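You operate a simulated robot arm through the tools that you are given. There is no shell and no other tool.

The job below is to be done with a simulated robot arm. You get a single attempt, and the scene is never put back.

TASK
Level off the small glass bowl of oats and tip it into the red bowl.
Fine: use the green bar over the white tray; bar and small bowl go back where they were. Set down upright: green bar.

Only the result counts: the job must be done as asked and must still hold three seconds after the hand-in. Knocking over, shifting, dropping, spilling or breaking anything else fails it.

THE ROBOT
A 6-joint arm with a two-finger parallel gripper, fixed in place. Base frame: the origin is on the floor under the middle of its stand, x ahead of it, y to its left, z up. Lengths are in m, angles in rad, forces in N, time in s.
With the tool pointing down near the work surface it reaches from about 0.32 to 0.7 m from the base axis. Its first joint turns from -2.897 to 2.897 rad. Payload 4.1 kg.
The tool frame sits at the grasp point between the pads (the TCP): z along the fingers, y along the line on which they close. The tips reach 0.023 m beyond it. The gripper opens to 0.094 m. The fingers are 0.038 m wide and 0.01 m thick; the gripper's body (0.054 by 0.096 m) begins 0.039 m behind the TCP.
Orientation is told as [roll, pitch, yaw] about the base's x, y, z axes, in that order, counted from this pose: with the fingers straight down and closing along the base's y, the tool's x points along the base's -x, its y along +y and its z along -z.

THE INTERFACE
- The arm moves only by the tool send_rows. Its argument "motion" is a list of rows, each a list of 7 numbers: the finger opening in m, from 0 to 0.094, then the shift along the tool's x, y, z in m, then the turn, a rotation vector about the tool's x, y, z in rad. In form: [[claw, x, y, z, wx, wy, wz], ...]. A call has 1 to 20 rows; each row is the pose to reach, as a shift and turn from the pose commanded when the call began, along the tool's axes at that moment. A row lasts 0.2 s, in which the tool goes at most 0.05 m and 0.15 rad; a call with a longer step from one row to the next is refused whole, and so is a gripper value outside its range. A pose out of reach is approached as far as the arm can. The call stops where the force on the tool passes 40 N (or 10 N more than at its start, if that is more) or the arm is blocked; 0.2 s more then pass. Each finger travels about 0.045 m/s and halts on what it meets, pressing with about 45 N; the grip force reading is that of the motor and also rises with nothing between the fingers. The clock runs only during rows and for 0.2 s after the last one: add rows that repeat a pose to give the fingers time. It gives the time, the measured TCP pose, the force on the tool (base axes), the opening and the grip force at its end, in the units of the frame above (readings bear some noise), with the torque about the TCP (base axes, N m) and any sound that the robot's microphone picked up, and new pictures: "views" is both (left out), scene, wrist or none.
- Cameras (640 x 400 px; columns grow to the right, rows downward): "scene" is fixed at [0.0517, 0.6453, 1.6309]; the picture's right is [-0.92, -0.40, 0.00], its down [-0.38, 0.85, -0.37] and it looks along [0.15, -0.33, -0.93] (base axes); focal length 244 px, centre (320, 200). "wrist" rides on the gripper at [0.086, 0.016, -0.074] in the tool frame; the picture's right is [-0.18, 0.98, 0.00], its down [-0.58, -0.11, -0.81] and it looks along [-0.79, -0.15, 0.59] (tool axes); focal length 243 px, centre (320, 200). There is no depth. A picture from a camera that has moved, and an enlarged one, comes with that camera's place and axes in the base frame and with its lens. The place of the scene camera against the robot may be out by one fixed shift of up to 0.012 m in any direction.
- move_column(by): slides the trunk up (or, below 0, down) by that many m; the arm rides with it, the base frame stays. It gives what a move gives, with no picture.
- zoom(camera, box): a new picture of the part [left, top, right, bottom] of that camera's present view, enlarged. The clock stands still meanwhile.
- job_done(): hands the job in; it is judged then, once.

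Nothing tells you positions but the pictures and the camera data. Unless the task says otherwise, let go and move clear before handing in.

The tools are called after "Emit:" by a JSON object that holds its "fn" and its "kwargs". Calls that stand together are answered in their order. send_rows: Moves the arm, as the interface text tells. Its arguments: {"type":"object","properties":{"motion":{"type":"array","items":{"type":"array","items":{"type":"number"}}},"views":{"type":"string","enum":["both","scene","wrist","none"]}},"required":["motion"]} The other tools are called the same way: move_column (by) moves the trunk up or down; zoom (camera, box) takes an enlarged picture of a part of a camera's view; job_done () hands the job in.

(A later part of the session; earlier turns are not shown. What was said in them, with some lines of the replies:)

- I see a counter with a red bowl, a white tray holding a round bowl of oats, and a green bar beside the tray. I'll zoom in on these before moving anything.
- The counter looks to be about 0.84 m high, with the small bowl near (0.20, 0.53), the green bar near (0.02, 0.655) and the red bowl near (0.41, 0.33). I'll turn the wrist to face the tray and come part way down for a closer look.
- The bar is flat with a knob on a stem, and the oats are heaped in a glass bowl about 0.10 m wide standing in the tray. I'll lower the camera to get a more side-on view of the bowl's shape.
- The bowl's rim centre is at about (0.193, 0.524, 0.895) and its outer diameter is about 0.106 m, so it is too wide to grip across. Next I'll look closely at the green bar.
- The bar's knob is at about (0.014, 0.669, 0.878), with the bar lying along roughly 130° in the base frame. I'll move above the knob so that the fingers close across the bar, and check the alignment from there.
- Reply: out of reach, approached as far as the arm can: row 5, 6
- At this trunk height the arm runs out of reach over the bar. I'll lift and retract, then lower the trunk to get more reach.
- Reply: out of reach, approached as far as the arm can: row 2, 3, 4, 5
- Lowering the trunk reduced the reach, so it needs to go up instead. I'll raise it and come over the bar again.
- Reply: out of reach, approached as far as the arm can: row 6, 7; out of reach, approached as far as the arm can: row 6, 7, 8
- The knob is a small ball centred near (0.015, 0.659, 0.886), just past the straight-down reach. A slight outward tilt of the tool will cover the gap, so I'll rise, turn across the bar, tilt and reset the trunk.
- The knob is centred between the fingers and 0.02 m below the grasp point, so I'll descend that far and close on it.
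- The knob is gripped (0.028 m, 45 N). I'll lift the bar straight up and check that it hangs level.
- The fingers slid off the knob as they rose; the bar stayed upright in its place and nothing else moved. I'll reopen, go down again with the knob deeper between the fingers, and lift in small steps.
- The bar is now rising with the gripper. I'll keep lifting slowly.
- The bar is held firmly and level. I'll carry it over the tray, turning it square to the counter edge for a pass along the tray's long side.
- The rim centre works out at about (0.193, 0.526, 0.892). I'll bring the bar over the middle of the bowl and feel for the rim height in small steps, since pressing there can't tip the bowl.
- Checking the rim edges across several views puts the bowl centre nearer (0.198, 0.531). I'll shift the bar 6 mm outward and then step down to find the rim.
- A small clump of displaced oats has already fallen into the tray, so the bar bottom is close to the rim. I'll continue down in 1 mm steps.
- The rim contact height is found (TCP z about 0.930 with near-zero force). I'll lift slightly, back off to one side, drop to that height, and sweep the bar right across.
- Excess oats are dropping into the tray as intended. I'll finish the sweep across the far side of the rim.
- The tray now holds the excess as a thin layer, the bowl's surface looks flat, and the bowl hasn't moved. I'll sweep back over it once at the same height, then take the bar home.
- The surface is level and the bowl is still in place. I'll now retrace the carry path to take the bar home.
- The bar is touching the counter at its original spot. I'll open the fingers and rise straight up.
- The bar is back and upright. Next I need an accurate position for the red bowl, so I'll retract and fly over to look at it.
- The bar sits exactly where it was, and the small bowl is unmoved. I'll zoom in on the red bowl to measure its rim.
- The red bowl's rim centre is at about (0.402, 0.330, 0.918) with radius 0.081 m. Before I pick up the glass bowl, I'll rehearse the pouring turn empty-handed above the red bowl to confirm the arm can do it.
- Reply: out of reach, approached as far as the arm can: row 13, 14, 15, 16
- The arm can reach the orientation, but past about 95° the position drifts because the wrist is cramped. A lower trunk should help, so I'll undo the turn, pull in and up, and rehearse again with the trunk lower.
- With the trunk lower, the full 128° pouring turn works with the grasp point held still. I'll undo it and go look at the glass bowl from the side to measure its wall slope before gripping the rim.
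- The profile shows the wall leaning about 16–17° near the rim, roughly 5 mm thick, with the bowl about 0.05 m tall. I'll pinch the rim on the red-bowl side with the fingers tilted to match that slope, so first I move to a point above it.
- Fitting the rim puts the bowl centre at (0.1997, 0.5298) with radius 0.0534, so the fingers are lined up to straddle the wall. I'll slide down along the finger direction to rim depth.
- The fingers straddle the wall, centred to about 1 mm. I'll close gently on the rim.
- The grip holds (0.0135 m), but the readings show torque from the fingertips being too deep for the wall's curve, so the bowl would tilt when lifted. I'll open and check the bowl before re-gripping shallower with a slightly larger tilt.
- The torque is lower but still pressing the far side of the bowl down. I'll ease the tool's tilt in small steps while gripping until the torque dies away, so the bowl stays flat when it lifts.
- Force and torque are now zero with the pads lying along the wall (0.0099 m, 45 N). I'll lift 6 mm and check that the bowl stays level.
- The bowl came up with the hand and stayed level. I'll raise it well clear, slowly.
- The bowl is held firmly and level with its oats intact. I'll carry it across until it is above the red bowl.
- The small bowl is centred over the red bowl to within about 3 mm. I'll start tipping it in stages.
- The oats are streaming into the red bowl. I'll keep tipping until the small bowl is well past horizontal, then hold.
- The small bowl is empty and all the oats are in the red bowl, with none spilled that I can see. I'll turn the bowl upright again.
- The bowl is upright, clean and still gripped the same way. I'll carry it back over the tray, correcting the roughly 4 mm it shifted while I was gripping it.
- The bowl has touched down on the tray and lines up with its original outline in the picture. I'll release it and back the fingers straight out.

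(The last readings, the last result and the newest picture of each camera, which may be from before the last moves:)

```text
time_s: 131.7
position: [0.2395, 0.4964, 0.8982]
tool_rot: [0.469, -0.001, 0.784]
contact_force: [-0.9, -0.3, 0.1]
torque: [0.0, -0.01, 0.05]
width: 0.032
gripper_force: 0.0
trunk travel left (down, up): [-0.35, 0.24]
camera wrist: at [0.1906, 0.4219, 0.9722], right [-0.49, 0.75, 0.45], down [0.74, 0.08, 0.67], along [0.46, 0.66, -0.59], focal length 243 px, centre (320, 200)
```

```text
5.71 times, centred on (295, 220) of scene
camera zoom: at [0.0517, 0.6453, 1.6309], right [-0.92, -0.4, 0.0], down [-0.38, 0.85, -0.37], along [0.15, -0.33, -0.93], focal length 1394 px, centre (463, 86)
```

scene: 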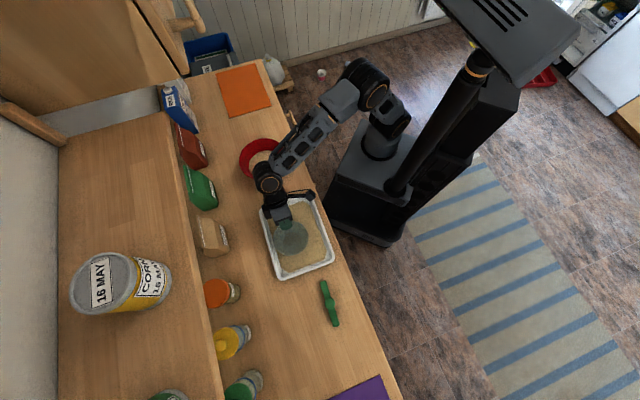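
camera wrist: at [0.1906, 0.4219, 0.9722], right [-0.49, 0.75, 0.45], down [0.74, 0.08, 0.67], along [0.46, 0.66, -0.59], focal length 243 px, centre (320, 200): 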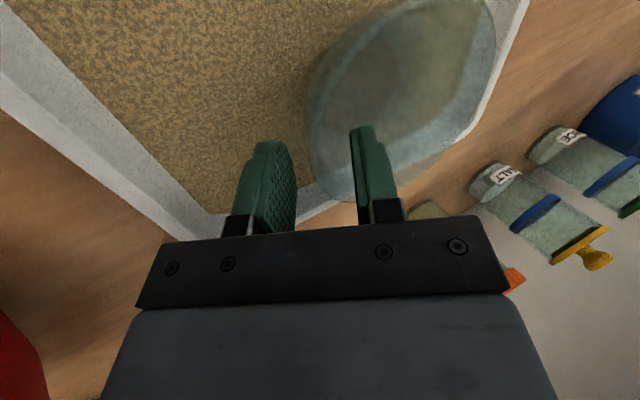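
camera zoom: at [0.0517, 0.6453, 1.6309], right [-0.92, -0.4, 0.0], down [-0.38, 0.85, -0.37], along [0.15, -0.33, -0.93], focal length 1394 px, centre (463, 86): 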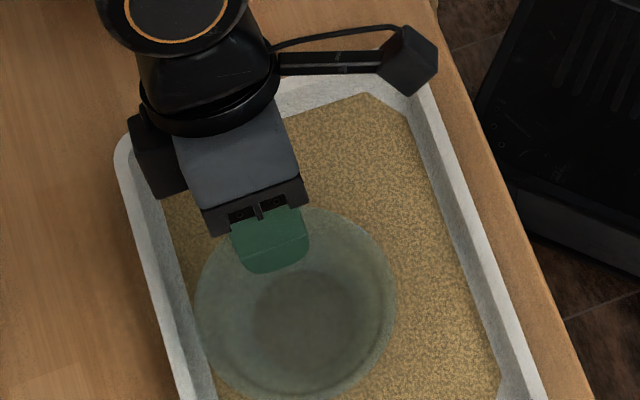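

Emit:
{"fn": "send_rows", "kwargs": {"motion": [[0.032, 0, 0, -0.01, 0, 0, 0], [0.032, 0, 0, -0.025, 0, 0, 0], [0.032, 0, 0, -0.045, 0, 0, 0], [0.032, 0, 0, -0.07, 0, 0, 0], [0.032, 0, 0, -0.1, 0, 0, 0], [0.032, 0.02, 0.01, -0.13, 0.1, 0, 0], [0.032, 0.045, 0.02, -0.16, 0.2, 0, 0], [0.032, 0.07, 0.03, -0.18, 0.3, 0, 0], [0.032, 0.1, 0.04, -0.2, 0.4, 0, 0], [0.032, 0.12, 0.045, -0.21, 0.47, 0, 0]], "views": "both"}}

Emit:
{"fn": "zoom", "kwargs": {"camera": "scene", "box": [240, 180, 360, 340]}}

Emit:
{"fn": "zoom", "kwargs": {"camera": "scene", "box": [220, 120, 320, 200]}}

```text
time_s: 133.9
position: [0.1928, 0.3722, 1.1048]
tool_rot: [-0.001, 0.001, 0.786]
contact_force: [-0.2, 0.5, -0.2]
torque: [0.01, 0.0, 0.01]
width: 0.0318
gripper_force: 0.1
trunk travel left (down, up): [-0.35, 0.24]
camera wrist: at [0.1185, 0.3238, 1.1799], right [-0.56, 0.83, 0.0], down [0.49, 0.33, 0.81], along [0.67, 0.46, -0.59], focal length 243 px, centre (320, 200)
```

scene: 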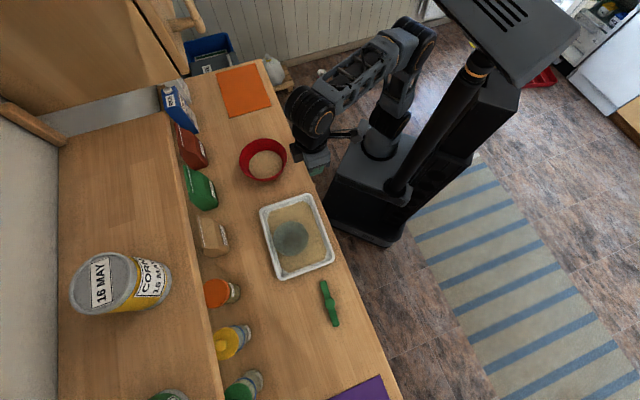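
wrist: 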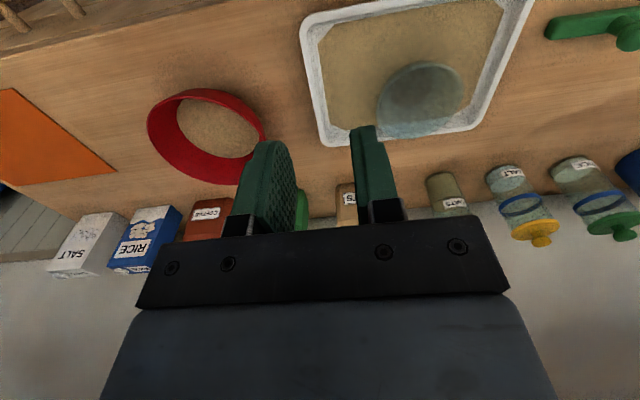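

```text
2.50 times, centred on (300, 260) of scene
camera zoom: at [0.0517, 0.6453, 1.6309], right [-0.92, -0.4, 0.0], down [-0.38, 0.85, -0.37], along [0.15, -0.33, -0.93], focal length 610 px, centre (370, 50)
```

zoom: 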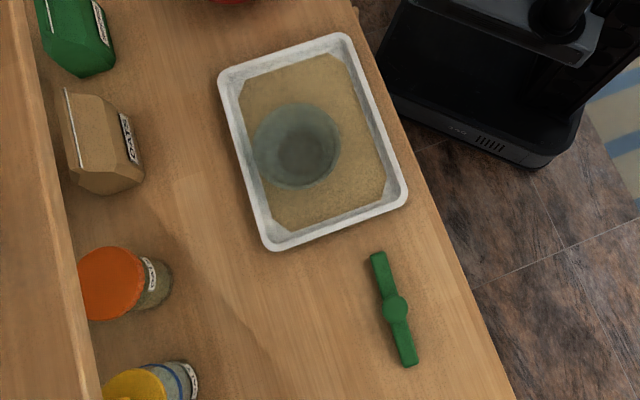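

```text
5.00 times, centred on (270, 160) of scene
camera zoom: at [0.0517, 0.6453, 1.6309], right [-0.92, -0.4, 0.0], down [-0.38, 0.85, -0.37], along [0.15, -0.33, -0.93], focal length 1220 px, centre (570, 400)
```

zoom: 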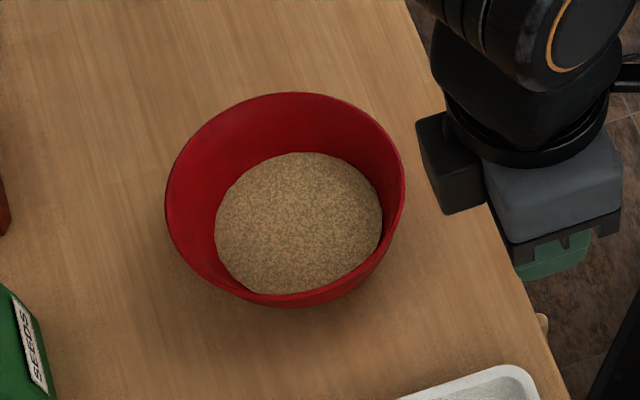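

Everything checks out:
- **Oats:** the levelled oats are in the red bowl, and none are on the counter.
- **Small bowl:** it is back in its spot on the tray.
- **Bar:** it lies upright where it started.
- **Red bowl and tray:** neither has moved.

The hand is empty and clear of everything, so I'm handing the job in.

Emit:
{"fn": "job_done", "kwargs": {}}

```text
The job is handed in.
```

The job is done and handed in. I levelled the glass bowl of oats with the green bar over the white tray, then tipped it into the red bowl.

- **Oats:** the excess from levelling fell into the tray, and the small bowl emptied completely into the red bowl. I saw no oats on the counter.
- **Small bowl:** it is back in its spot on the tray. Gripping it had nudged it about 4 mm, and I corrected that when setting it down.
- **Green bar:** it is back where it was, upright with the knob on top. My first grip slipped off the knob, but the bar did not move.
- **Everything else:** the red bowl and the tray sit where they started, and the gripper is empty and clear.
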